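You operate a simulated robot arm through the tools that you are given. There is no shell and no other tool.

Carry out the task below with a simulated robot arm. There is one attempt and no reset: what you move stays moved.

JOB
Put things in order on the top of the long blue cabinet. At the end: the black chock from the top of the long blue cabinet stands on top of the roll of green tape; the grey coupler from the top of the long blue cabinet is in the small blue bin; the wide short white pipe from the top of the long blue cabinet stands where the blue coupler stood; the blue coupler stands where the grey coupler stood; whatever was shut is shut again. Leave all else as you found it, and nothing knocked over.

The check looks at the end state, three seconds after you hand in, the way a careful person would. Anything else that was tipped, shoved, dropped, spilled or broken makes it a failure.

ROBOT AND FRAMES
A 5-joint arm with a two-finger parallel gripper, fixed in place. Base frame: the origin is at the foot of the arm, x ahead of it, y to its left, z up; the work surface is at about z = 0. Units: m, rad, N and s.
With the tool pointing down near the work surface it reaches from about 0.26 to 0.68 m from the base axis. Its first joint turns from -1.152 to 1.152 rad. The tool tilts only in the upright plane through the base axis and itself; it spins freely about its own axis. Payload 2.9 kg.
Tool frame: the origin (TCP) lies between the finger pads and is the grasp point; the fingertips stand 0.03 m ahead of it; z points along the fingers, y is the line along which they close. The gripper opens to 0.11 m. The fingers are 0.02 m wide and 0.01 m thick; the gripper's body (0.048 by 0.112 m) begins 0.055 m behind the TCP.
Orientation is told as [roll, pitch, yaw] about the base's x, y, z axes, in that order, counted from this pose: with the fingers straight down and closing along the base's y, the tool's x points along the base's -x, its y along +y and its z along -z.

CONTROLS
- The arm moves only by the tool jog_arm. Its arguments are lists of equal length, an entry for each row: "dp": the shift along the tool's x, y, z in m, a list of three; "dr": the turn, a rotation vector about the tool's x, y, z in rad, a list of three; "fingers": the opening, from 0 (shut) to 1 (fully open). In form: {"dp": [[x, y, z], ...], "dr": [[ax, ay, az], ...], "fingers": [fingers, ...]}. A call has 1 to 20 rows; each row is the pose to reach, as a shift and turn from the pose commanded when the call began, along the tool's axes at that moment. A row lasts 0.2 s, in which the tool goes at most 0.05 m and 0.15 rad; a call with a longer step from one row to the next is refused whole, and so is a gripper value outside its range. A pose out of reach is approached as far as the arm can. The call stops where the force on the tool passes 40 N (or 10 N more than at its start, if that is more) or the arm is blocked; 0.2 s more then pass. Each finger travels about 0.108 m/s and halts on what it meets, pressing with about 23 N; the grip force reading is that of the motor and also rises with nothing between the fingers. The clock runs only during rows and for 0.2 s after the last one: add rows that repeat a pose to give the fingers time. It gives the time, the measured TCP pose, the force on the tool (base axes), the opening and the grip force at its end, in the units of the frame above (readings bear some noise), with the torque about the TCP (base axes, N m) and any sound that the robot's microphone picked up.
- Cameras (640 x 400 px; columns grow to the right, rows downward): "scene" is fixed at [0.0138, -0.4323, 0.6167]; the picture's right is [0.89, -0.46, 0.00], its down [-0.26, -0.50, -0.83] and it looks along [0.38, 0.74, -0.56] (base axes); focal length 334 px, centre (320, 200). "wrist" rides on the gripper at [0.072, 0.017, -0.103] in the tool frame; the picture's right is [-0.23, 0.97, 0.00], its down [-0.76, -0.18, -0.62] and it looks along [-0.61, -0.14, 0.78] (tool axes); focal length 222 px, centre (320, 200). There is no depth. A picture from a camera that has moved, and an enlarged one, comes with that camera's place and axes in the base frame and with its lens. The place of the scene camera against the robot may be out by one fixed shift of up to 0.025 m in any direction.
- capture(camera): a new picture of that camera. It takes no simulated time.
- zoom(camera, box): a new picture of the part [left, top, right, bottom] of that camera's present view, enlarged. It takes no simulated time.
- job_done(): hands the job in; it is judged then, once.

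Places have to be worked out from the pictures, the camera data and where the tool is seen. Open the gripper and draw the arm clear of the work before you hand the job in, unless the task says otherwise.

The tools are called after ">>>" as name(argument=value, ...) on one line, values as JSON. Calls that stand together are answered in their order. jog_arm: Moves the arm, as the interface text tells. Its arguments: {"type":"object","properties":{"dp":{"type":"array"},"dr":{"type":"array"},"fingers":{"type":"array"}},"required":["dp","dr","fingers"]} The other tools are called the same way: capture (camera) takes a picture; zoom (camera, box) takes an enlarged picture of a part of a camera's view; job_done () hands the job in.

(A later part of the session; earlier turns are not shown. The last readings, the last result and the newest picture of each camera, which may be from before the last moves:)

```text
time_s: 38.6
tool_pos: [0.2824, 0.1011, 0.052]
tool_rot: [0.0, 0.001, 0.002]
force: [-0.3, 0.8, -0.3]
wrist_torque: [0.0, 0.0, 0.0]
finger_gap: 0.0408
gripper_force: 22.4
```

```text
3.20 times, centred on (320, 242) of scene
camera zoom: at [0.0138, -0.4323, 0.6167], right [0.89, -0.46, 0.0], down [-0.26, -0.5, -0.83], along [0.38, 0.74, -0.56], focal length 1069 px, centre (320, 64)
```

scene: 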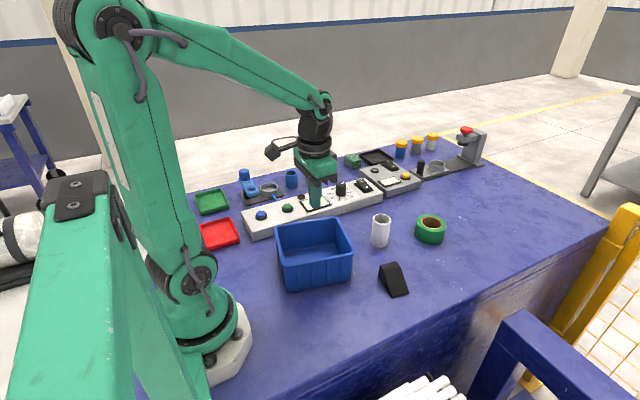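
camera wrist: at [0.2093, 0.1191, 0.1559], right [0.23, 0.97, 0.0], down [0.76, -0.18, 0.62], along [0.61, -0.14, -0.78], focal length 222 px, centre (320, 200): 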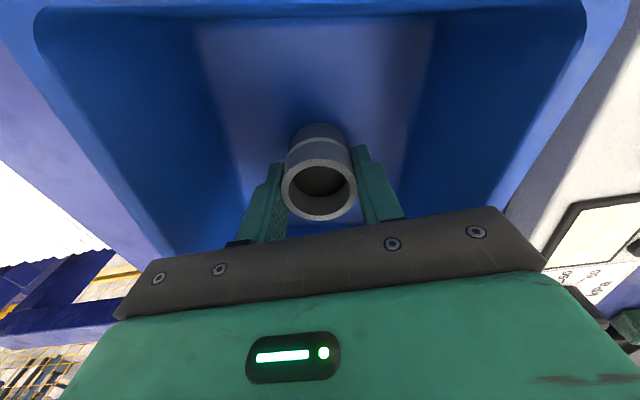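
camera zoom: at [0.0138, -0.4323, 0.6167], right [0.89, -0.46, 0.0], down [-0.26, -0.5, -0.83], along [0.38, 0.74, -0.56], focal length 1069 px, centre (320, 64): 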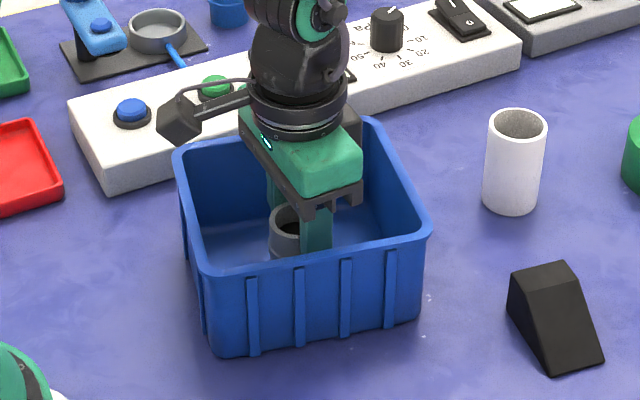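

No contact with the bin floor felt yet; I lower a few millimetres more, slowly, watching the force.

>>> jog_arm(dp=[[0, 0, 0.0005], [0, 0, 0.001], [0, 0, 0.0015], [0, 0, 0.002], [0, 0, 0.0025], [0, 0, 0.003]], dr=[[0, 0, 0], [0, 0, 0], [0, 0, 0], [0, 0, 0], [0, 0, 0], [0, 0, 0]], fingers=[0, 0, 0, 0, 0, 0])

>>> zoom(camera="wrist", box=[200, 100, 440, 250])

```text
time_s: 40.0
tool_pos: [0.2822, 0.1018, 0.0482]
tool_rot: [0.001, 0.0, 0.002]
force: [-0.2, 0.5, -0.1]
wrist_torque: [-0.01, 0.01, 0.01]
finger_gap: 0.0406
gripper_force: 23.1
```

```text
2.67 times, centred on (320, 175) of wrist
camera zoom: at [0.2095, 0.1192, 0.1526], right [0.23, 0.97, 0.0], down [0.76, -0.18, 0.62], along [0.61, -0.14, -0.78], focal length 592 px, centre (320, 267)
```

zoom: 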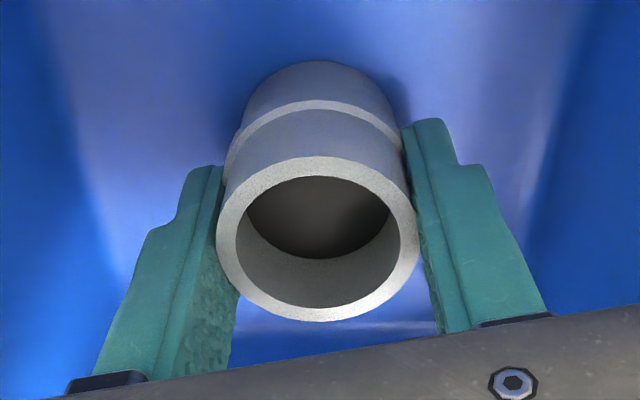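

By my estimate the coupler bottom is at z≈0.003, near the floor. I lower 3 mm more to make sure it is seated.

>>> jog_arm(dp=[[0, 0, 0.0005], [0, 0, 0.001], [0, 0, 0.0015], [0, 0, 0.002], [0, 0, 0.0025], [0, 0, 0.003]], dr=[[0, 0, 0], [0, 0, 0], [0, 0, 0], [0, 0, 0], [0, 0, 0], [0, 0, 0]], fingers=[0, 0, 0, 0, 0, 0])

>>> zoom(camera="wrist", box=[200, 100, 440, 250])

```text
time_s: 41.4
tool_pos: [0.2824, 0.1017, 0.0465]
tool_rot: [0.0, -0.001, 0.003]
force: [1.8, -1.8, 8.9]
wrist_torque: [-0.2, 0.02, 0.07]
finger_gap: 0.0407
gripper_force: 22.9
```

```text
2.67 times, centred on (320, 175) of wrist
camera zoom: at [0.2098, 0.1194, 0.15], right [0.23, 0.97, 0.0], down [0.76, -0.18, 0.62], along [0.61, -0.14, -0.78], focal length 592 px, centre (320, 267)
```

zoom: 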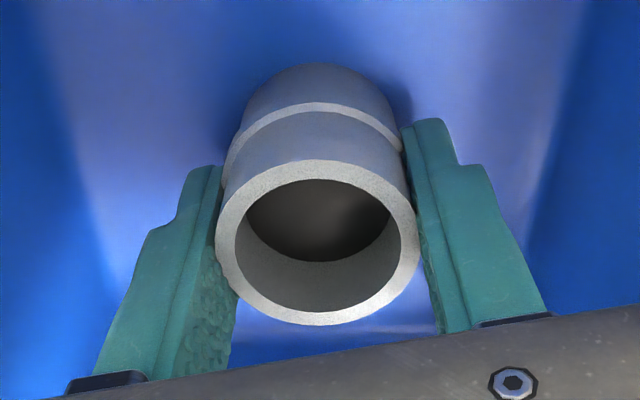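

Contact with the floor is felt (≈9 N). I ease off slightly, open the fingers partway (staying inside the walls), and rise straight up.

>>> jog_arm(dp=[[0, 0, -0.001], [0, 0, -0.002], [0, 0, -0.002], [0, 0, -0.002], [0, 0, -0.002], [0, 0, -0.012], [0, 0, -0.03], [0, 0, -0.055], [0, 0, -0.085], [0, 0, -0.12], [0, 0, -0.15]], dr=[[0, 0, 0], [0, 0, 0], [0, 0, 0], [0, 0, 0], [0, 0, 0], [0, 0, 0], [0, 0, 0], [0, 0, 0], [0, 0, 0], [0, 0, 0], [0, 0, 0]], fingers=[0, 0, 0.55, 0.55, 0.55, 0.55, 0.55, 0.55, 0.55, 0.55, 0.55])

>>> capture(camera="wrist")

>>> zoom(camera="scene", box=[240, 180, 400, 305])

```text
time_s: 43.8
tool_pos: [0.2837, 0.1007, 0.1945]
tool_rot: [-0.002, 0.001, 0.002]
force: [0.4, -1.2, 0.1]
wrist_torque: [0.01, -0.04, 0.03]
finger_gap: 0.0604
gripper_force: 0.0
```

```text
taken
camera wrist: at [0.2103, 0.1193, 0.2986], right [0.23, 0.97, 0.0], down [0.76, -0.18, 0.62], along [0.61, -0.14, -0.78], focal length 222 px, centre (320, 200)
```

wrist: 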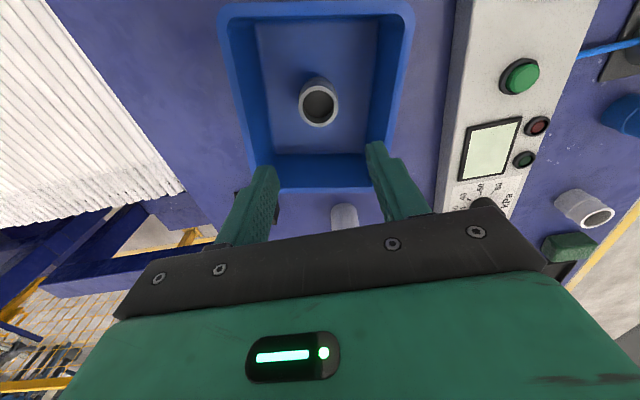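

```text
3.20 times, centred on (320, 242) of scene
camera zoom: at [0.0138, -0.4323, 0.6167], right [0.89, -0.46, 0.0], down [-0.26, -0.5, -0.83], along [0.38, 0.74, -0.56], focal length 1069 px, centre (320, 64)
```

zoom: 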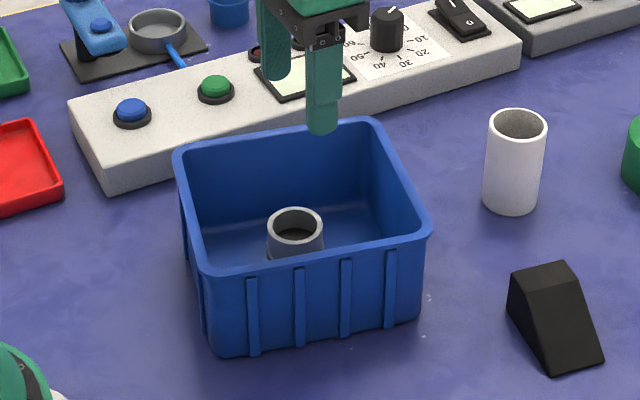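

The grey coupler stands upright in the bin. Next I move with opened fingers to hover over the blue coupler.

>>> jog_arm(dp=[[-0.0103, 0.0379, 0], [-0.0205, 0.0757, 0], [-0.0308, 0.1136, 0], [-0.0411, 0.1515, 0.005], [-0.0514, 0.1894, 0.01], [-0.0616, 0.2272, 0.015], [-0.0719, 0.2651, 0.02], [-0.0822, 0.303, 0.03], [-0.0924, 0.3408, 0.04], [-0.1027, 0.3787, 0.0456], [-0.1027, 0.3787, 0.0456]], dr=[[0, 0, 0.002], [0, 0, 0.002], [0, 0, 0.002], [0, 0, 0.002], [0, 0, 0.002], [0, 0, 0.002], [0, 0, 0.002], [0, 0, 0.002], [0, 0, 0.002], [0, 0, 0.002], [0, 0, 0.002]], fingers=[0.55, 0.6, 0.7, 0.8, 0.9, 1, 1, 1, 1, 1, 1])

>>> capture(camera="wrist")

>>> zoom(camera="wrist", box=[240, 70, 400, 220])

```text
time_s: 46.2
tool_pos: [0.3833, 0.4829, 0.1492]
tool_rot: [0.001, 0.0, 0.0]
force: [0.0, 0.4, -0.8]
wrist_torque: [-0.01, -0.01, -0.01]
finger_gap: 0.1099
gripper_force: 0.1
```

```text
taken
camera wrist: at [0.3114, 0.5007, 0.2537], right [0.23, 0.97, 0.0], down [0.76, -0.18, 0.62], along [0.61, -0.14, -0.78], focal length 222 px, centre (320, 200)
```

wrist: 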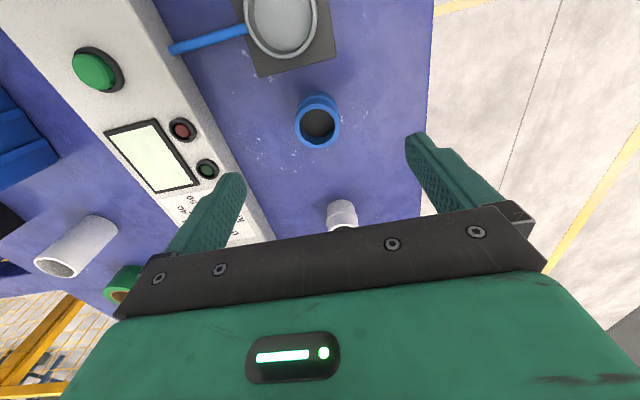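

```text
2.67 times, centred on (320, 145) of wrist
camera zoom: at [0.3114, 0.5007, 0.2537], right [0.23, 0.97, 0.0], down [0.76, -0.18, 0.62], along [0.61, -0.14, -0.78], focal length 592 px, centre (320, 347)
```

zoom: 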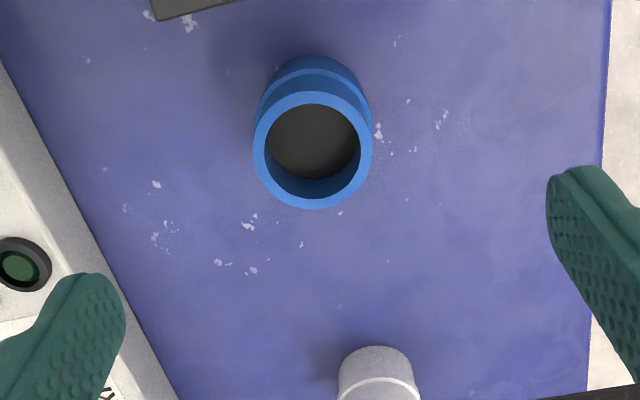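

Blue coupler refined at ≈(0.3852,0.4806). I lower over it with a small correction, close, and wait for the grip to settle.

>>> jog_arm(dp=[[-0.0018, -0.0031, 0.02], [-0.0018, -0.0031, 0.05], [-0.0018, -0.0031, 0.08], [-0.0018, -0.0031, 0.1], [-0.0018, -0.0031, 0.11], [-0.0018, -0.0031, 0.1157], [-0.0018, -0.0031, 0.1157], [-0.0018, -0.0031, 0.1157], [-0.0018, -0.0031, 0.1157], [-0.0018, -0.0031, 0.1157], [-0.0018, -0.0031, 0.1157], [-0.0018, -0.0031, 0.1157]], dr=[[0, 0, 0], [0, 0, 0], [0, 0, 0], [0, 0, 0], [0, 0, 0], [0, 0, 0], [0, 0, 0], [0, 0, 0], [0, 0, 0], [0, 0, 0], [0, 0, 0], [0, 0, 0]], fingers=[1, 1, 1, 1, 1, 1, 0.7, 0.45, 0.2, 0, 0, 0])

>>> zoom(camera="wrist", box=[200, 100, 440, 250])

```text
time_s: 48.8
tool_pos: [0.3857, 0.477, 0.0351]
tool_rot: [0.001, 0.0, -0.001]
force: [-0.7, 0.3, -0.1]
wrist_torque: [0.0, -0.03, 0.05]
finger_gap: 0.0407
gripper_force: 22.7
```

```text
2.67 times, centred on (320, 175) of wrist
camera zoom: at [0.3131, 0.4954, 0.1383], right [0.23, 0.97, 0.0], down [0.76, -0.18, 0.62], along [0.61, -0.14, -0.78], focal length 592 px, centre (320, 267)
```

zoom: 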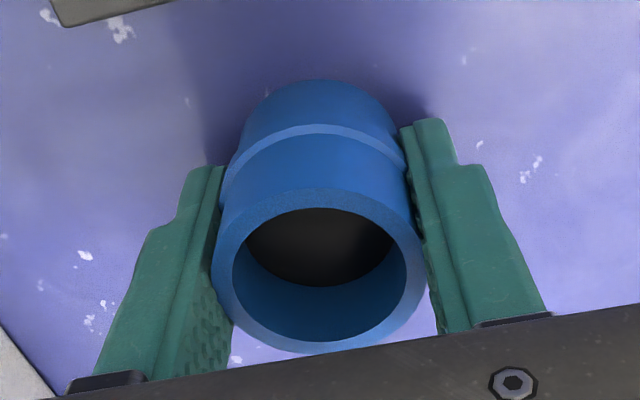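

Blue is gripped (TCP now at ≈(0.385,0.478)). I lift it ~9 mm gently and carry it smoothly to over the grey coupler's old spot (0.460,0.4805).

>>> jog_arm(dp=[[0, 0, -0.0005], [0, 0, -0.0015], [0, 0, -0.003], [0, 0, -0.0045], [0, 0, -0.006], [-0.0005, 0, -0.0075], [-0.002, 0, -0.0085], [-0.005, 0.0001, -0.009], [-0.01, 0.0003, -0.009], [-0.016, 0.0005, -0.009], [-0.023, 0.0007, -0.009], [-0.031, 0.0009, -0.009], [-0.039, 0.0011, -0.009], [-0.047, 0.0013, -0.009], [-0.054, 0.0015, -0.009], [-0.061, 0.0017, -0.009], [-0.067, 0.0019, -0.009], [-0.0715, 0.002, -0.009], [-0.074, 0.0021, -0.009], [-0.0749, 0.0021, -0.009]], dr=[[0, 0, 0], [0, 0, 0], [0, 0, 0], [0, 0, 0], [0, 0, 0], [0, 0, 0], [0, 0, 0], [0, 0, 0], [0, 0, 0], [0, 0, 0], [0, 0, 0], [0, 0, 0], [0, 0, 0], [0, 0, 0], [0, 0, 0], [0, 0, 0], [0, 0, 0], [0, 0, 0], [0, 0, 0], [0, 0, 0]], fingers=[0, 0, 0, 0, 0, 0, 0, 0, 0, 0, 0, 0, 0, 0, 0, 0, 0, 0, 0, 0])

>>> zoom(camera="wrist", box=[200, 100, 440, 250])

>>> zoom(camera="scene", box=[280, 130, 380, 195])

```text
time_s: 53.0
tool_pos: [0.4624, 0.4796, 0.0437]
tool_rot: [0.001, 0.0, 0.0]
force: [-0.5, 0.1, -0.5]
wrist_torque: [-0.03, 0.03, 0.01]
finger_gap: 0.0407
gripper_force: 22.9
```

```text
2.67 times, centred on (320, 175) of wrist
camera zoom: at [0.3885, 0.4965, 0.1478], right [0.23, 0.97, 0.0], down [0.76, -0.18, 0.62], along [0.61, -0.14, -0.78], focal length 592 px, centre (320, 267)
```

zoom: 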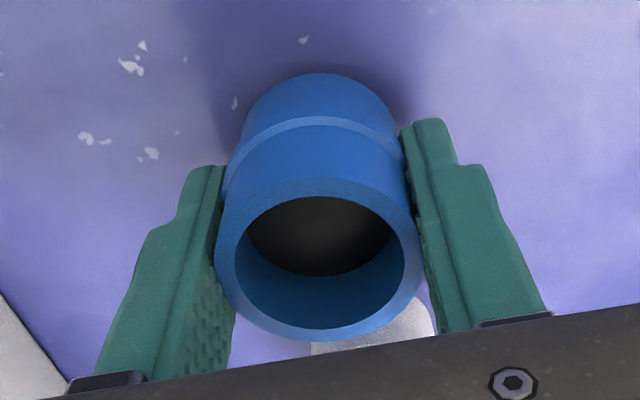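

```text
6.15 times, centred on (330, 162) of scene
camera zoom: at [0.0138, -0.4323, 0.6167], right [0.89, -0.46, 0.0], down [-0.26, -0.5, -0.83], along [0.38, 0.74, -0.56], focal length 2056 px, centre (258, 431)
```

zoom: 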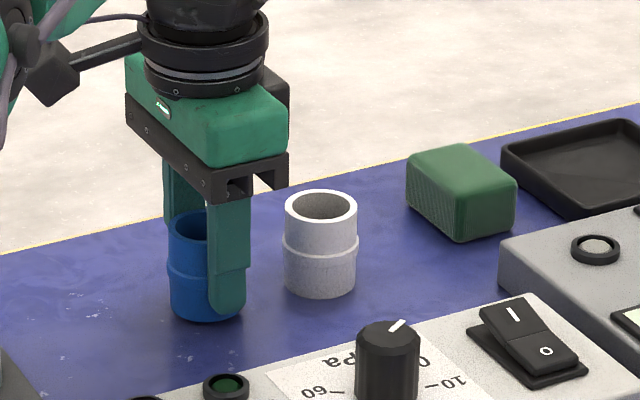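

TCP is at (0.4605,0.4795); I correct by ~1 mm and lower the blue coupler slowly until it touches the table.

>>> jog_arm(dp=[[0.0002, 0.0005, 0.0005], [0.0005, 0.001, 0.0015], [0.0005, 0.001, 0.0025], [0.0005, 0.001, 0.0035], [0.0005, 0.001, 0.0045], [0.0005, 0.001, 0.0055], [0.0005, 0.001, 0.006], [0.0005, 0.001, 0.0065], [0.0005, 0.001, 0.007]], dr=[[0, 0, 0], [0, 0, 0], [0, 0, 0], [0, 0, 0], [0, 0, 0], [0, 0, 0], [0, 0, 0], [0, 0, 0], [0, 0, 0]], fingers=[0, 0, 0, 0, 0, 0, 0, 0, 0])

>>> zoom(camera="wrist", box=[200, 100, 440, 250])

>>> zoom(camera="scene", box=[280, 130, 380, 195])

```text
time_s: 55.0
tool_pos: [0.4602, 0.4814, 0.0382]
tool_rot: [0.002, -0.001, -0.001]
force: [-0.3, -1.5, 5.6]
wrist_torque: [-0.15, 0.04, 0.03]
finger_gap: 0.0408
gripper_force: 23.1
```

```text
2.67 times, centred on (320, 175) of wrist
camera zoom: at [0.3876, 0.4983, 0.142], right [0.23, 0.97, 0.0], down [0.76, -0.18, 0.62], along [0.61, -0.14, -0.78], focal length 592 px, centre (320, 267)
```

zoom: 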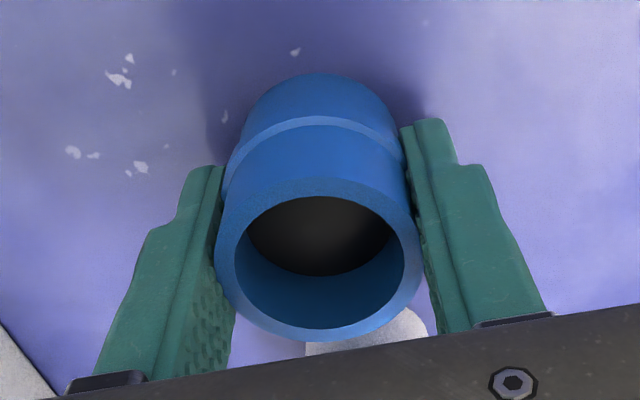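

```text
6.15 times, centred on (330, 162) of scene
camera zoom: at [0.0138, -0.4324, 0.6166], right [0.89, -0.46, 0.0], down [-0.26, -0.5, -0.83], along [0.38, 0.74, -0.56], focal length 2056 px, centre (258, 431)
```

zoom: 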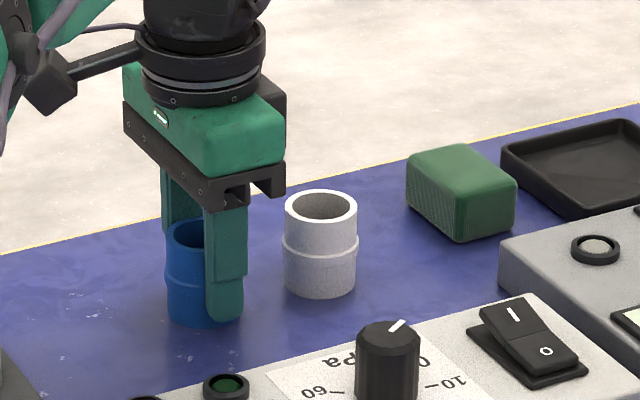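

It has touched down (≈6 N) at ≈(0.4596,0.481), within a millimetre of the grey coupler's old place. I ease off, open, and rise straight up.

>>> jog_arm(dp=[[0, 0, -0.001], [0, 0, -0.001], [0, 0, -0.001], [0, 0, -0.001], [0, 0, -0.001], [0, 0, -0.01], [0, 0, -0.03], [0, 0, -0.06], [0, 0, -0.09], [0, 0, -0.11], [0, 0, -0.11]], dr=[[0, 0, 0], [0, 0, 0], [0, 0, 0], [0, 0, 0], [0, 0, 0], [0, 0, 0], [0, 0, 0], [0, 0, 0], [0, 0, 0], [0, 0, 0], [0, 0, 0]], fingers=[0, 0.3, 0.6, 0.9, 1, 1, 1, 1, 1, 1, 1])

>>> capture(camera="wrist")

>>> zoom(camera="wrist", box=[240, 70, 400, 220])

```text
time_s: 57.4
tool_pos: [0.4595, 0.4805, 0.1486]
tool_rot: [0.0, 0.0, -0.002]
force: [-0.3, 0.0, -0.6]
wrist_torque: [0.0, 0.02, -0.03]
finger_gap: 0.1098
gripper_force: 0.1
```

```text
taken
camera wrist: at [0.3869, 0.498, 0.2502], right [0.23, 0.97, 0.0], down [0.76, -0.18, 0.62], along [0.61, -0.14, -0.78], focal length 222 px, centre (320, 200)
```

wrist: 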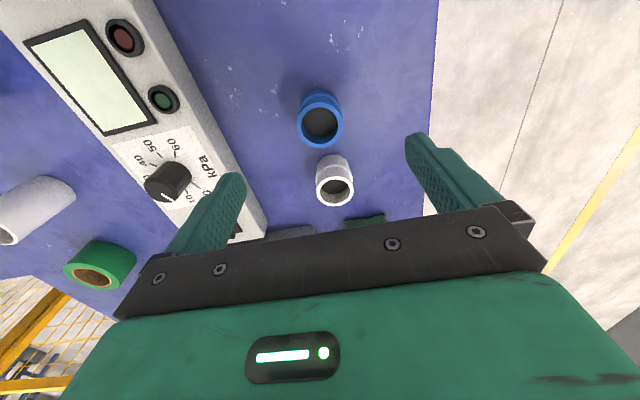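

```text
2.67 times, centred on (320, 145) of wrist
camera zoom: at [0.3869, 0.498, 0.2502], right [0.23, 0.97, 0.0], down [0.76, -0.18, 0.62], along [0.61, -0.14, -0.78], focal length 592 px, centre (320, 347)
```

zoom: 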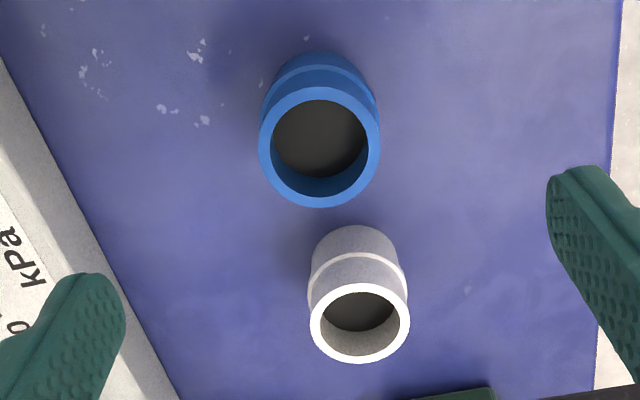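

Blue stands at ≈(0.459,0.481) as intended. Now I move to hover over the white pipe near (0.478,0.102).

>>> jog_arm(dp=[[-0.0021, -0.0421, -0.01], [-0.0042, -0.0842, -0.02], [-0.0063, -0.1263, -0.03], [-0.0084, -0.1684, -0.04], [-0.0106, -0.2106, -0.045], [-0.0127, -0.2527, -0.045], [-0.0148, -0.2948, -0.045], [-0.0169, -0.3369, -0.045], [-0.019, -0.379, -0.045], [-0.019, -0.379, -0.045], [-0.019, -0.379, -0.045]], dr=[[0, 0, 0], [0, 0, 0], [0, 0, 0], [0, 0, 0], [0, 0, 0], [0, 0, 0], [0, 0, 0], [0, 0, 0], [0, 0, 0], [0, 0, 0], [0, 0, 0]], fingers=[1, 1, 1, 1, 1, 1, 1, 1, 1, 1, 1])

>>> capture(camera="wrist")

>>> zoom(camera="wrist", box=[240, 70, 400, 220])

>>> zoom(camera="scene", box=[220, 130, 480, 310])

```text
time_s: 59.8
tool_pos: [0.4807, 0.1011, 0.192]
tool_rot: [0.001, 0.0, 0.0]
force: [-0.5, 0.5, 0.0]
wrist_torque: [-0.02, 0.02, -0.01]
finger_gap: 0.1099
gripper_force: 0.0
```

```text
taken
camera wrist: at [0.4084, 0.1184, 0.2947], right [0.23, 0.97, 0.0], down [0.76, -0.18, 0.62], along [0.61, -0.14, -0.78], focal length 222 px, centre (320, 200)
```

wrist: 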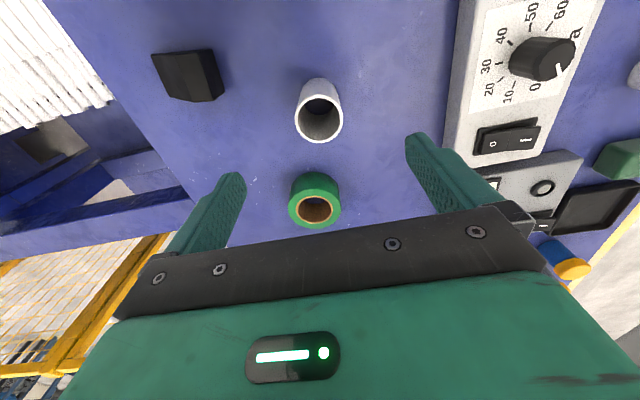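

```text
2.67 times, centred on (320, 145) of wrist
camera zoom: at [0.4084, 0.1184, 0.2947], right [0.23, 0.97, 0.0], down [0.76, -0.18, 0.62], along [0.61, -0.14, -0.78], focal length 592 px, centre (320, 347)
```

zoom: 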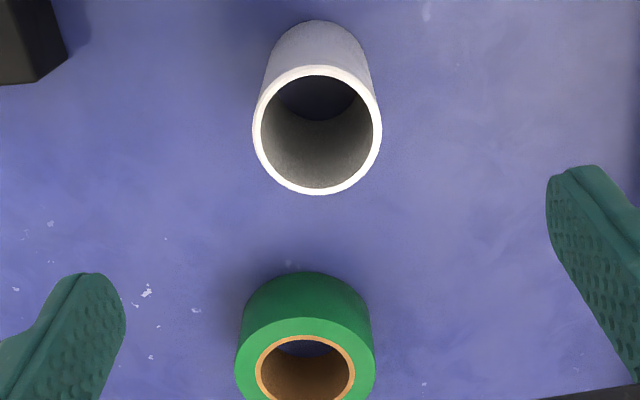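

```text
2.22 times, centred on (350, 220) of scene
camera zoom: at [0.0138, -0.4323, 0.6167], right [0.89, -0.46, 0.0], down [-0.26, -0.5, -0.83], along [0.38, 0.74, -0.56], focal length 742 px, centre (253, 156)
```

zoom: 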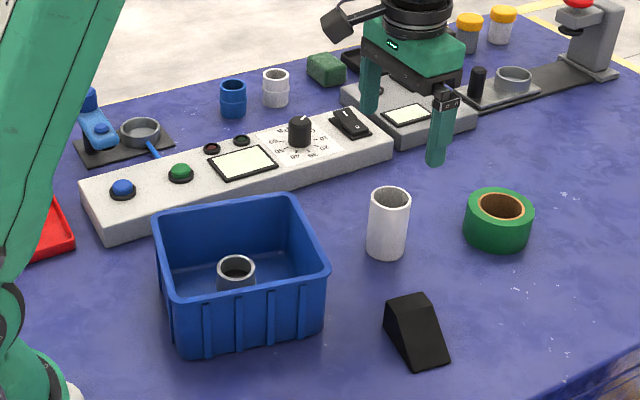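

Triangulated, the pipe is at ≈(0.479,0.1007), ≈0.081 m tall, ≈0.047 m across. I lower over it to z≈0.038 and close.

>>> jog_arm(dp=[[0.0012, -0.0007, 0.03], [0.0012, -0.0007, 0.06], [0.0012, -0.0007, 0.09], [0.0012, -0.0007, 0.12], [0.0012, -0.0007, 0.14], [0.0012, -0.0007, 0.15], [0.0012, -0.0007, 0.1537], [0.0012, -0.0007, 0.1537], [0.0012, -0.0007, 0.1537]], dr=[[0, 0, 0], [0, 0, 0], [0, 0, 0], [0, 0, 0], [0, 0, 0], [0, 0, 0], [0, 0, 0], [0, 0, 0], [0, 0, 0]], fingers=[1, 1, 1, 1, 1, 1, 1, 1, 1])

>>> zoom(camera="wrist", box=[200, 100, 440, 250])

>>> zoom(camera="scene", box=[320, 160, 460, 300])

```text
time_s: 61.8
tool_pos: [0.4776, 0.1023, 0.0393]
tool_rot: [0.0, -0.001, -0.001]
force: [-0.4, 0.3, 0.9]
wrist_torque: [0.0, 0.0, -0.03]
finger_gap: 0.1099
gripper_force: 0.0
```

```text
2.67 times, centred on (320, 175) of wrist
camera zoom: at [0.4044, 0.1185, 0.1427], right [0.23, 0.97, 0.0], down [0.76, -0.18, 0.62], along [0.61, -0.14, -0.78], focal length 592 px, centre (320, 267)
```

zoom: 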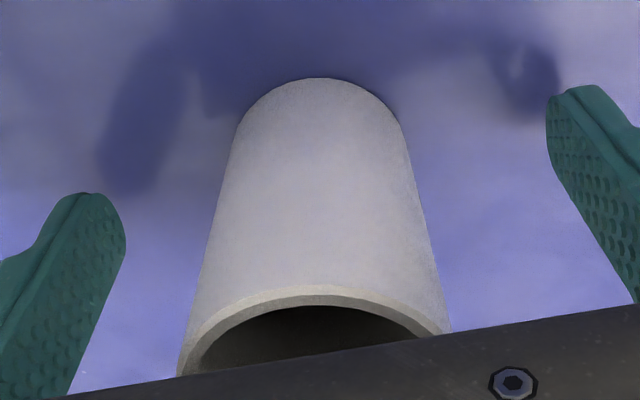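

```text
2.86 times, centred on (390, 230) of scene
camera zoom: at [0.0138, -0.4323, 0.6167], right [0.89, -0.46, 0.0], down [-0.26, -0.5, -0.83], along [0.38, 0.74, -0.56], focal length 955 px, centre (120, 114)
```

zoom: 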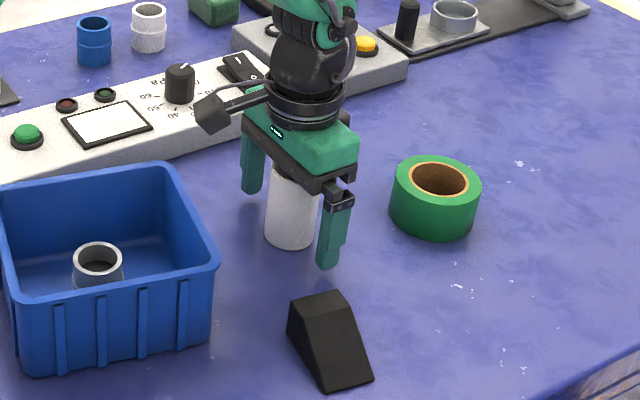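

TCP sits ≈3 mm short in x of the pipe's axis, so I correct that and close the fingers on the pipe.

>>> jog_arm(dp=[[-0.0015, 0, 0.001], [-0.003, 0, 0.002], [-0.003, 0, 0.002], [-0.003, 0, 0.002], [-0.003, 0, 0.002], [-0.003, 0, 0.002], [-0.003, 0, 0.002], [-0.003, 0, 0.002], [-0.003, 0, 0.002]], dr=[[0, 0, 0], [0, 0, 0], [0, 0, 0], [0, 0, 0], [0, 0, 0], [0, 0, 0], [0, 0, 0], [0, 0, 0], [0, 0, 0]], fingers=[1, 1, 0.75, 0.5, 0.25, 0, 0, 0, 0])

>>> zoom(camera="wrist", box=[200, 100, 440, 250])

```text
time_s: 63.8
tool_pos: [0.4807, 0.0999, 0.0371]
tool_rot: [0.0, 0.0, -0.001]
force: [0.1, 0.4, 0.0]
wrist_torque: [0.02, 0.01, -0.02]
finger_gap: 0.0458
gripper_force: 22.7
```

```text
2.67 times, centred on (320, 175) of wrist
camera zoom: at [0.4079, 0.1179, 0.1409], right [0.23, 0.97, 0.0], down [0.76, -0.18, 0.62], along [0.61, -0.14, -0.78], focal length 592 px, centre (320, 267)
```

zoom: 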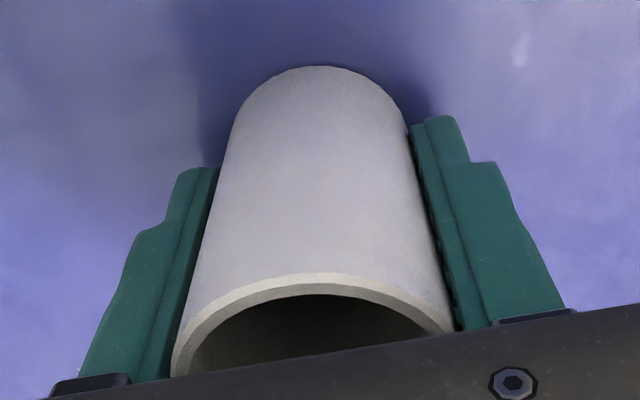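

Gripped (gap 0.046), the pipe axis matches the TCP. I lift slowly first and check for slip.

>>> jog_arm(dp=[[0, 0, -0.0005], [0, 0, -0.001], [0, 0, -0.002], [0, 0, -0.003], [0, 0, -0.004], [0, 0, -0.0055], [0, 0, -0.007], [0, 0, -0.0085], [0, 0, -0.0095], [0, 0, -0.01]], dr=[[0, 0, 0], [0, 0, 0], [0, 0, 0], [0, 0, 0], [0, 0, 0], [0, 0, 0], [0, 0, 0], [0, 0, 0], [0, 0, 0], [0, 0, 0]], fingers=[0, 0, 0, 0, 0, 0, 0, 0, 0, 0])

>>> zoom(camera="wrist", box=[200, 100, 440, 250])

>>> zoom(camera="scene", box=[320, 160, 460, 300])

```text
time_s: 66.0
tool_pos: [0.4811, 0.1002, 0.0481]
tool_rot: [0.0, 0.0, 0.002]
force: [0.2, 0.4, -0.2]
wrist_torque: [0.01, -0.01, -0.01]
finger_gap: 0.0457
gripper_force: 23.0
```

```text
2.67 times, centred on (320, 175) of wrist
camera zoom: at [0.4083, 0.1183, 0.1502], right [0.23, 0.97, 0.0], down [0.76, -0.18, 0.62], along [0.61, -0.14, -0.78], focal length 592 px, centre (320, 267)
```

zoom: 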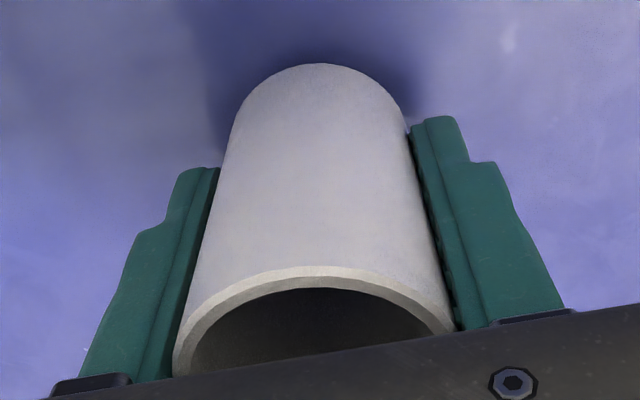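

```text
2.86 times, centred on (390, 230) of scene
camera zoom: at [0.0138, -0.4323, 0.6167], right [0.89, -0.46, 0.0], down [-0.26, -0.5, -0.83], along [0.38, 0.74, -0.56], focal length 955 px, centre (120, 114)
```

zoom: 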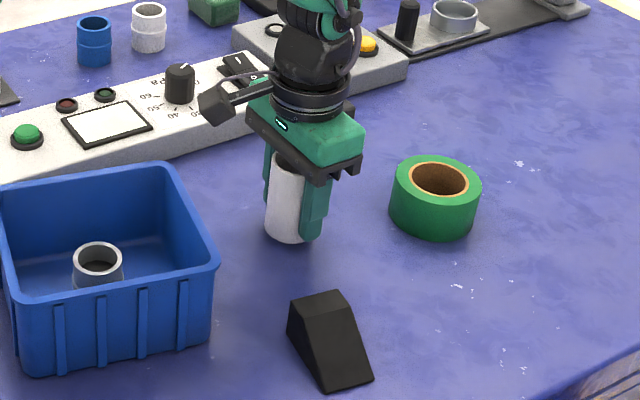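

Slip is small (~1.5 mm). I raise the pipe to a safe crossing height and start toward the blue coupler's old spot with a smooth profile.

>>> jog_arm(dp=[[0, 0, -0.001], [0, 0, -0.004], [0, 0, -0.009], [0, 0, -0.016], [0, 0, -0.025], [0, 0, -0.036], [0.0002, 0.001, -0.048], [0.001, 0.0039, -0.06], [0.0022, 0.0087, -0.072], [0.0039, 0.0155, -0.082], [0.0061, 0.0243, -0.09], [0.0088, 0.0349, -0.096], [0.0117, 0.0466, -0.1], [0.0146, 0.0582, -0.102], [0.0173, 0.0689, -0.103], [0.0195, 0.0776, -0.103], [0.0212, 0.0844, -0.103], [0.0224, 0.0892, -0.103], [0.0231, 0.0922, -0.103], [0.0233, 0.0931, -0.103]], dr=[[0, 0, 0], [0, 0, 0], [0, 0, 0], [0, 0, 0], [0, 0, 0], [0, 0, 0], [0, 0, 0], [0, 0, 0], [0, 0, 0], [0, 0, 0], [0, 0, 0], [0, 0, 0], [0, 0, 0], [0, 0, 0], [0, 0, 0], [0, 0, 0], [0, 0, 0], [0, 0, 0], [0, 0, 0], [0, 0, 0]], fingers=[0, 0, 0, 0, 0, 0, 0, 0, 0, 0, 0, 0, 0, 0, 0, 0, 0, 0, 0, 0])

>>> capture(camera="wrist")

>>> zoom(camera="scene", box=[220, 100, 480, 300])

```text
time_s: 70.2
tool_pos: [0.4572, 0.1945, 0.1503]
tool_rot: [0.0, 0.001, 0.0]
force: [0.0, 0.4, -0.8]
wrist_torque: [-0.04, -0.04, 0.04]
finger_gap: 0.0456
gripper_force: 23.0
```

```text
taken
camera wrist: at [0.3853, 0.2116, 0.2532], right [0.23, 0.97, 0.0], down [0.76, -0.18, 0.62], along [0.61, -0.14, -0.78], focal length 222 px, centre (320, 200)
```

wrist: 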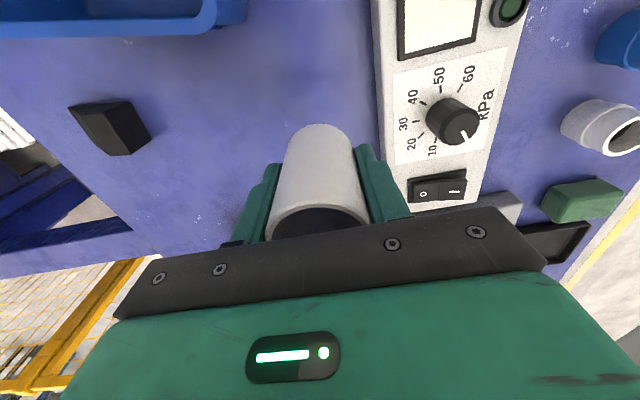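

```text
2.00 times, centred on (350, 200) of scene
camera zoom: at [0.0138, -0.4323, 0.6167], right [0.89, -0.46, 0.0], down [-0.26, -0.5, -0.83], along [0.38, 0.74, -0.56], focal length 668 px, centre (260, 200)
```

zoom: 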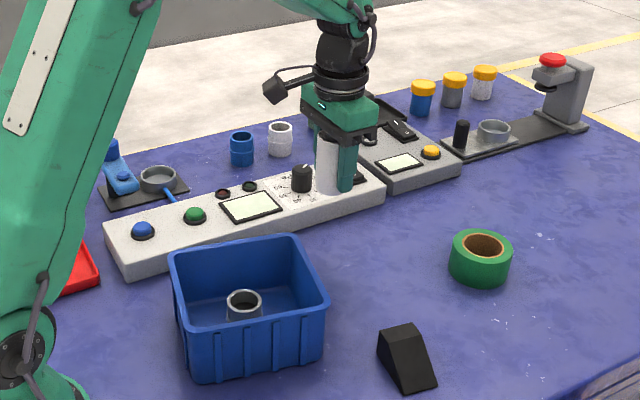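

The pipe is held securely at z≈0.15. I continue smoothly across the panel to hover over (0.385,0.4806).

>>> jog_arm(dp=[[0.0005, 0.0019, 0], [0.0017, 0.0068, 0], [0.0039, 0.0155, 0], [0.0071, 0.0281, 0], [0.011, 0.0436, 0], [0.0154, 0.0611, 0], [0.0206, 0.0815, 0], [0.0257, 0.102, 0], [0.0309, 0.1224, 0], [0.036, 0.143, 0], [0.0412, 0.1635, 0], [0.0464, 0.1839, 0], [0.0515, 0.2044, 0], [0.0567, 0.2249, 0], [0.0611, 0.2424, 0], [0.065, 0.2579, 0], [0.0682, 0.2705, 0], [0.0704, 0.2792, 0], [0.0716, 0.2841, 0], [0.0721, 0.286, 0]], dr=[[0, 0, 0], [0, 0, 0], [0, 0, 0], [0, 0, 0], [0, 0, 0], [0, 0, 0], [0, 0, 0], [0, 0, 0], [0, 0, 0], [0, 0, 0], [0, 0, 0], [0, 0, 0], [0, 0, 0], [0, 0, 0], [0, 0, 0], [0, 0, 0], [0, 0, 0], [0, 0, 0], [0, 0, 0], [0, 0, 0]], fingers=[0, 0, 0, 0, 0, 0, 0, 0, 0, 0, 0, 0, 0, 0, 0, 0, 0, 0, 0, 0])

>>> capture(camera="wrist")

>>> zoom(camera="scene", box=[230, 110, 390, 210])

```text
time_s: 74.4
tool_pos: [0.386, 0.4808, 0.1489]
tool_rot: [0.001, 0.001, 0.0]
force: [0.9, 0.3, -0.6]
wrist_torque: [0.0, 0.02, -0.01]
finger_gap: 0.0461
gripper_force: 23.3
```

```text
taken
camera wrist: at [0.3133, 0.4976, 0.2523], right [0.23, 0.97, 0.0], down [0.76, -0.18, 0.62], along [0.61, -0.14, -0.78], focal length 222 px, centre (320, 200)
```

wrist: 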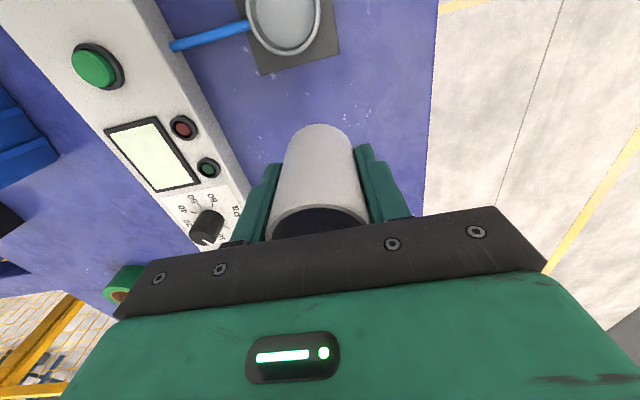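

```text
4.00 times, centred on (310, 160) of scene
camera zoom: at [0.0138, -0.4323, 0.6167], right [0.89, -0.46, 0.0], down [-0.26, -0.5, -0.83], along [0.38, 0.74, -0.56], focal length 1336 px, centre (360, 360)
```

zoom: 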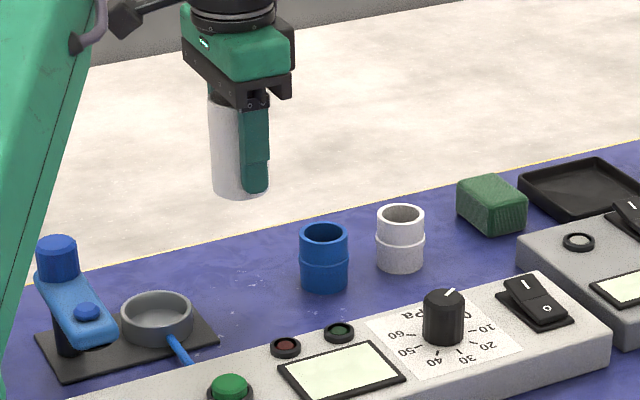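

TCP is at (0.3853,0.4806), exactly over the target. I lower smoothly to just above the table.

>>> jog_arm(dp=[[0, 0, 0.001], [0, 0, 0.004], [0, 0, 0.009], [0, 0, 0.016], [0, 0, 0.025], [0, 0, 0.035], [0, 0, 0.045], [0, 0, 0.055], [0, 0, 0.065], [0, 0, 0.074], [0, 0, 0.082], [0, 0, 0.088], [0, 0, 0.092], [0, 0, 0.095], [0, 0, 0.097], [0, 0, 0.098]], dr=[[0, 0, 0], [0, 0, 0], [0, 0, 0], [0, 0, 0], [0, 0, 0], [0, 0, 0], [0, 0, 0], [0, 0, 0], [0, 0, 0], [0, 0, 0], [0, 0, 0], [0, 0, 0], [0, 0, 0], [0, 0, 0], [0, 0, 0], [0, 0, 0]], fingers=[0, 0, 0, 0, 0, 0, 0, 0, 0, 0, 0, 0, 0, 0, 0, 0])

>>> zoom(camera="wrist", box=[200, 100, 440, 250])

>>> zoom(camera="scene", box=[230, 110, 390, 210])

```text
time_s: 77.8
tool_pos: [0.3858, 0.4785, 0.0503]
tool_rot: [0.001, 0.0, 0.0]
force: [0.0, -0.1, -0.4]
wrist_torque: [0.01, -0.04, -0.03]
finger_gap: 0.0458
gripper_force: 23.3
```

```text
2.67 times, centred on (320, 175) of wrist
camera zoom: at [0.3131, 0.4967, 0.1545], right [0.23, 0.97, 0.0], down [0.76, -0.18, 0.62], along [0.61, -0.14, -0.78], focal length 592 px, centre (320, 267)
```

zoom: 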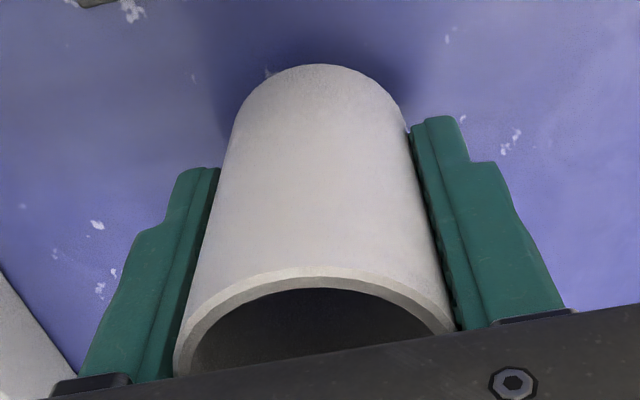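

```text
4.00 times, centred on (310, 160) of scene
camera zoom: at [0.0138, -0.4323, 0.6167], right [0.89, -0.46, 0.0], down [-0.26, -0.5, -0.83], along [0.38, 0.74, -0.56], focal length 1336 px, centre (360, 360)
```

zoom: 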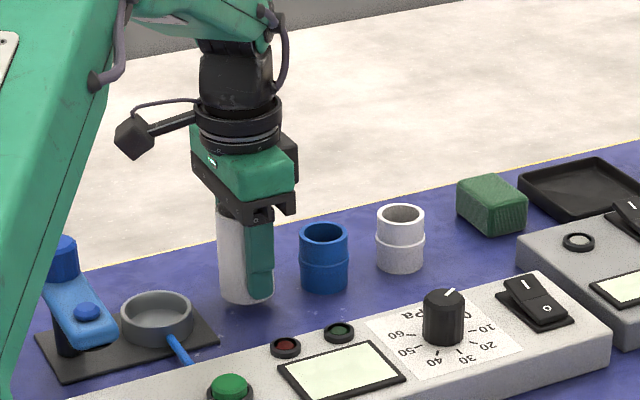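

The pipe hardly slipped, its bottom is ≈12 mm above the table. I lower slowly with a 1 mm y correction until contact.

>>> jog_arm(dp=[[0, 0.0003, 0.001], [0, 0.0006, 0.002], [0, 0.0009, 0.0035], [0, 0.0009, 0.005], [0, 0.0009, 0.0065], [0, 0.0009, 0.008], [0, 0.0009, 0.009], [0, 0.0009, 0.01], [0, 0.0009, 0.0108], [0, 0.0009, 0.0115], [0, 0.0009, 0.012]], dr=[[0, 0, 0], [0, 0, 0], [0, 0, 0], [0, 0, 0], [0, 0, 0], [0, 0, 0], [0, 0, 0], [0, 0, 0], [0, 0, 0], [0, 0, 0], [0, 0, 0]], fingers=[0, 0, 0, 0, 0, 0, 0, 0, 0, 0, 0])

>>> zoom(camera="wrist", box=[200, 100, 440, 250])

```text
time_s: 80.2
tool_pos: [0.3835, 0.4807, 0.0396]
tool_rot: [0.0, 0.001, 0.0]
force: [-0.5, 0.7, -0.9]
wrist_torque: [0.0, 0.0, 0.03]
finger_gap: 0.0456
gripper_force: 22.8
```

```text
2.67 times, centred on (320, 175) of wrist
camera zoom: at [0.312, 0.4983, 0.1426], right [0.23, 0.97, 0.0], down [0.76, -0.18, 0.62], along [0.61, -0.14, -0.78], focal length 592 px, centre (320, 267)
```

zoom: 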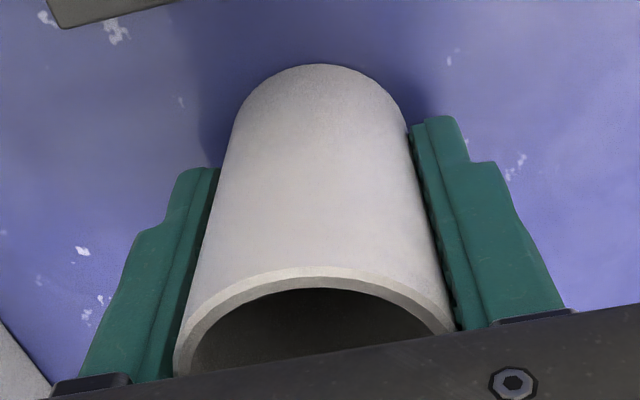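

No contact yet. I lower up to 3 mm more while correcting about 1 mm back in x.

>>> jog_arm(dp=[[-0.0005, -0.0003, 0.0005], [-0.001, -0.0005, 0.001], [-0.001, -0.0005, 0.0015], [-0.001, -0.0005, 0.002], [-0.001, -0.0005, 0.0025]], dr=[[0, 0, 0], [0, 0, 0], [0, 0, 0], [0, 0, 0], [0, 0, 0]], fingers=[0, 0, 0, 0, 0])

>>> zoom(camera="wrist", box=[200, 100, 440, 250])

```text
time_s: 81.4
tool_pos: [0.3874, 0.4804, 0.0386]
tool_rot: [0.003, -0.001, -0.001]
force: [-5.3, -0.9, 14.0]
wrist_torque: [-0.11, 0.24, -0.06]
finger_gap: 0.0459
gripper_force: 22.6
```

```text
2.67 times, centred on (320, 175) of wrist
camera zoom: at [0.3144, 0.4982, 0.1423], right [0.23, 0.97, 0.0], down [0.76, -0.18, 0.62], along [0.61, -0.14, -0.78], focal length 592 px, centre (320, 267)
```

zoom: 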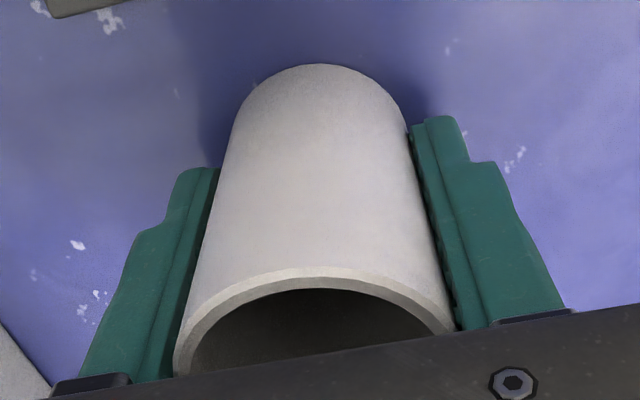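

Touched down at ≈(0.386,0.481). I ease off the pressure, open the fingers, and rise straight up clear of the pipe.

>>> jog_arm(dp=[[0.0005, 0, -0.001], [0.001, 0, -0.0018], [0.001, 0, -0.0018], [0.001, 0, -0.0018], [0.001, 0, -0.0018], [0.001, 0, -0.0018], [0.001, 0, -0.0018], [0.001, 0, -0.012], [0.001, 0, -0.035], [0.001, 0, -0.065], [0.001, 0, -0.1], [0.001, 0, -0.13], [0.001, 0, -0.14], [0.001, 0, -0.14]], dr=[[0, 0, 0], [0, 0, 0], [0, 0, 0], [0, 0, 0], [0, 0, 0], [0, 0, 0], [0, 0, 0], [0, 0, 0], [0, 0, 0], [0, 0, 0], [0, 0, 0], [0, 0, 0], [0, 0, 0], [0, 0, 0]], fingers=[0, 0, 0.4, 0.6, 0.8, 1, 1, 1, 1, 1, 1, 1, 1, 1])

>>> capture(camera="wrist")

>>> zoom(camera="wrist", box=[240, 70, 400, 220])

>>> zoom(camera="scene", box=[230, 110, 390, 210])

```text
time_s: 84.4
tool_pos: [0.3855, 0.4808, 0.1777]
tool_rot: [0.0, 0.0, 0.001]
force: [0.2, 0.1, 0.2]
wrist_torque: [0.0, 0.01, 0.0]
finger_gap: 0.11
gripper_force: 0.0
```

```text
taken
camera wrist: at [0.3125, 0.4981, 0.2807], right [0.23, 0.97, 0.0], down [0.76, -0.18, 0.62], along [0.61, -0.14, -0.78], focal length 222 px, centre (320, 200)
```

wrist: 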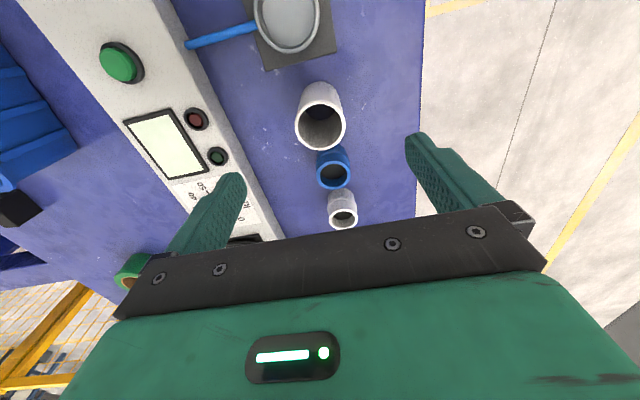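

```text
2.67 times, centred on (320, 145) of wrist
camera zoom: at [0.3125, 0.4981, 0.2807], right [0.23, 0.97, 0.0], down [0.76, -0.18, 0.62], along [0.61, -0.14, -0.78], focal length 592 px, centre (320, 347)
```

zoom: 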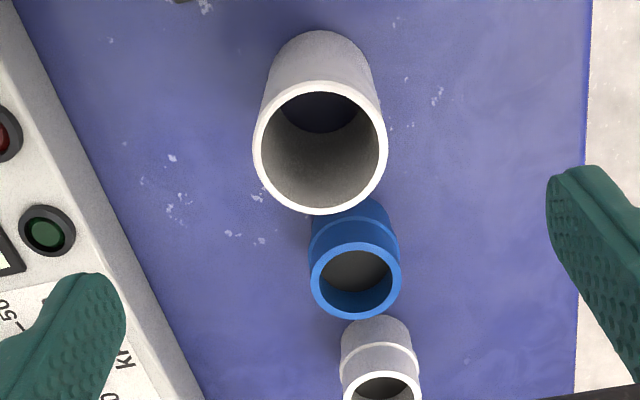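

```text
4.00 times, centred on (310, 160) of scene
camera zoom: at [0.0138, -0.4323, 0.6167], right [0.89, -0.46, 0.0], down [-0.26, -0.5, -0.83], along [0.38, 0.74, -0.56], focal length 1336 px, centre (360, 360)
```

zoom: 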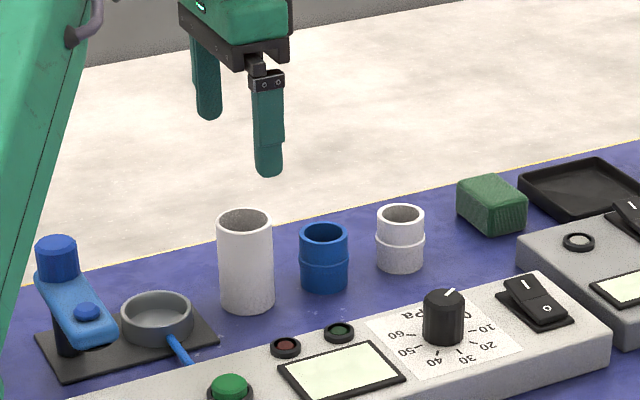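

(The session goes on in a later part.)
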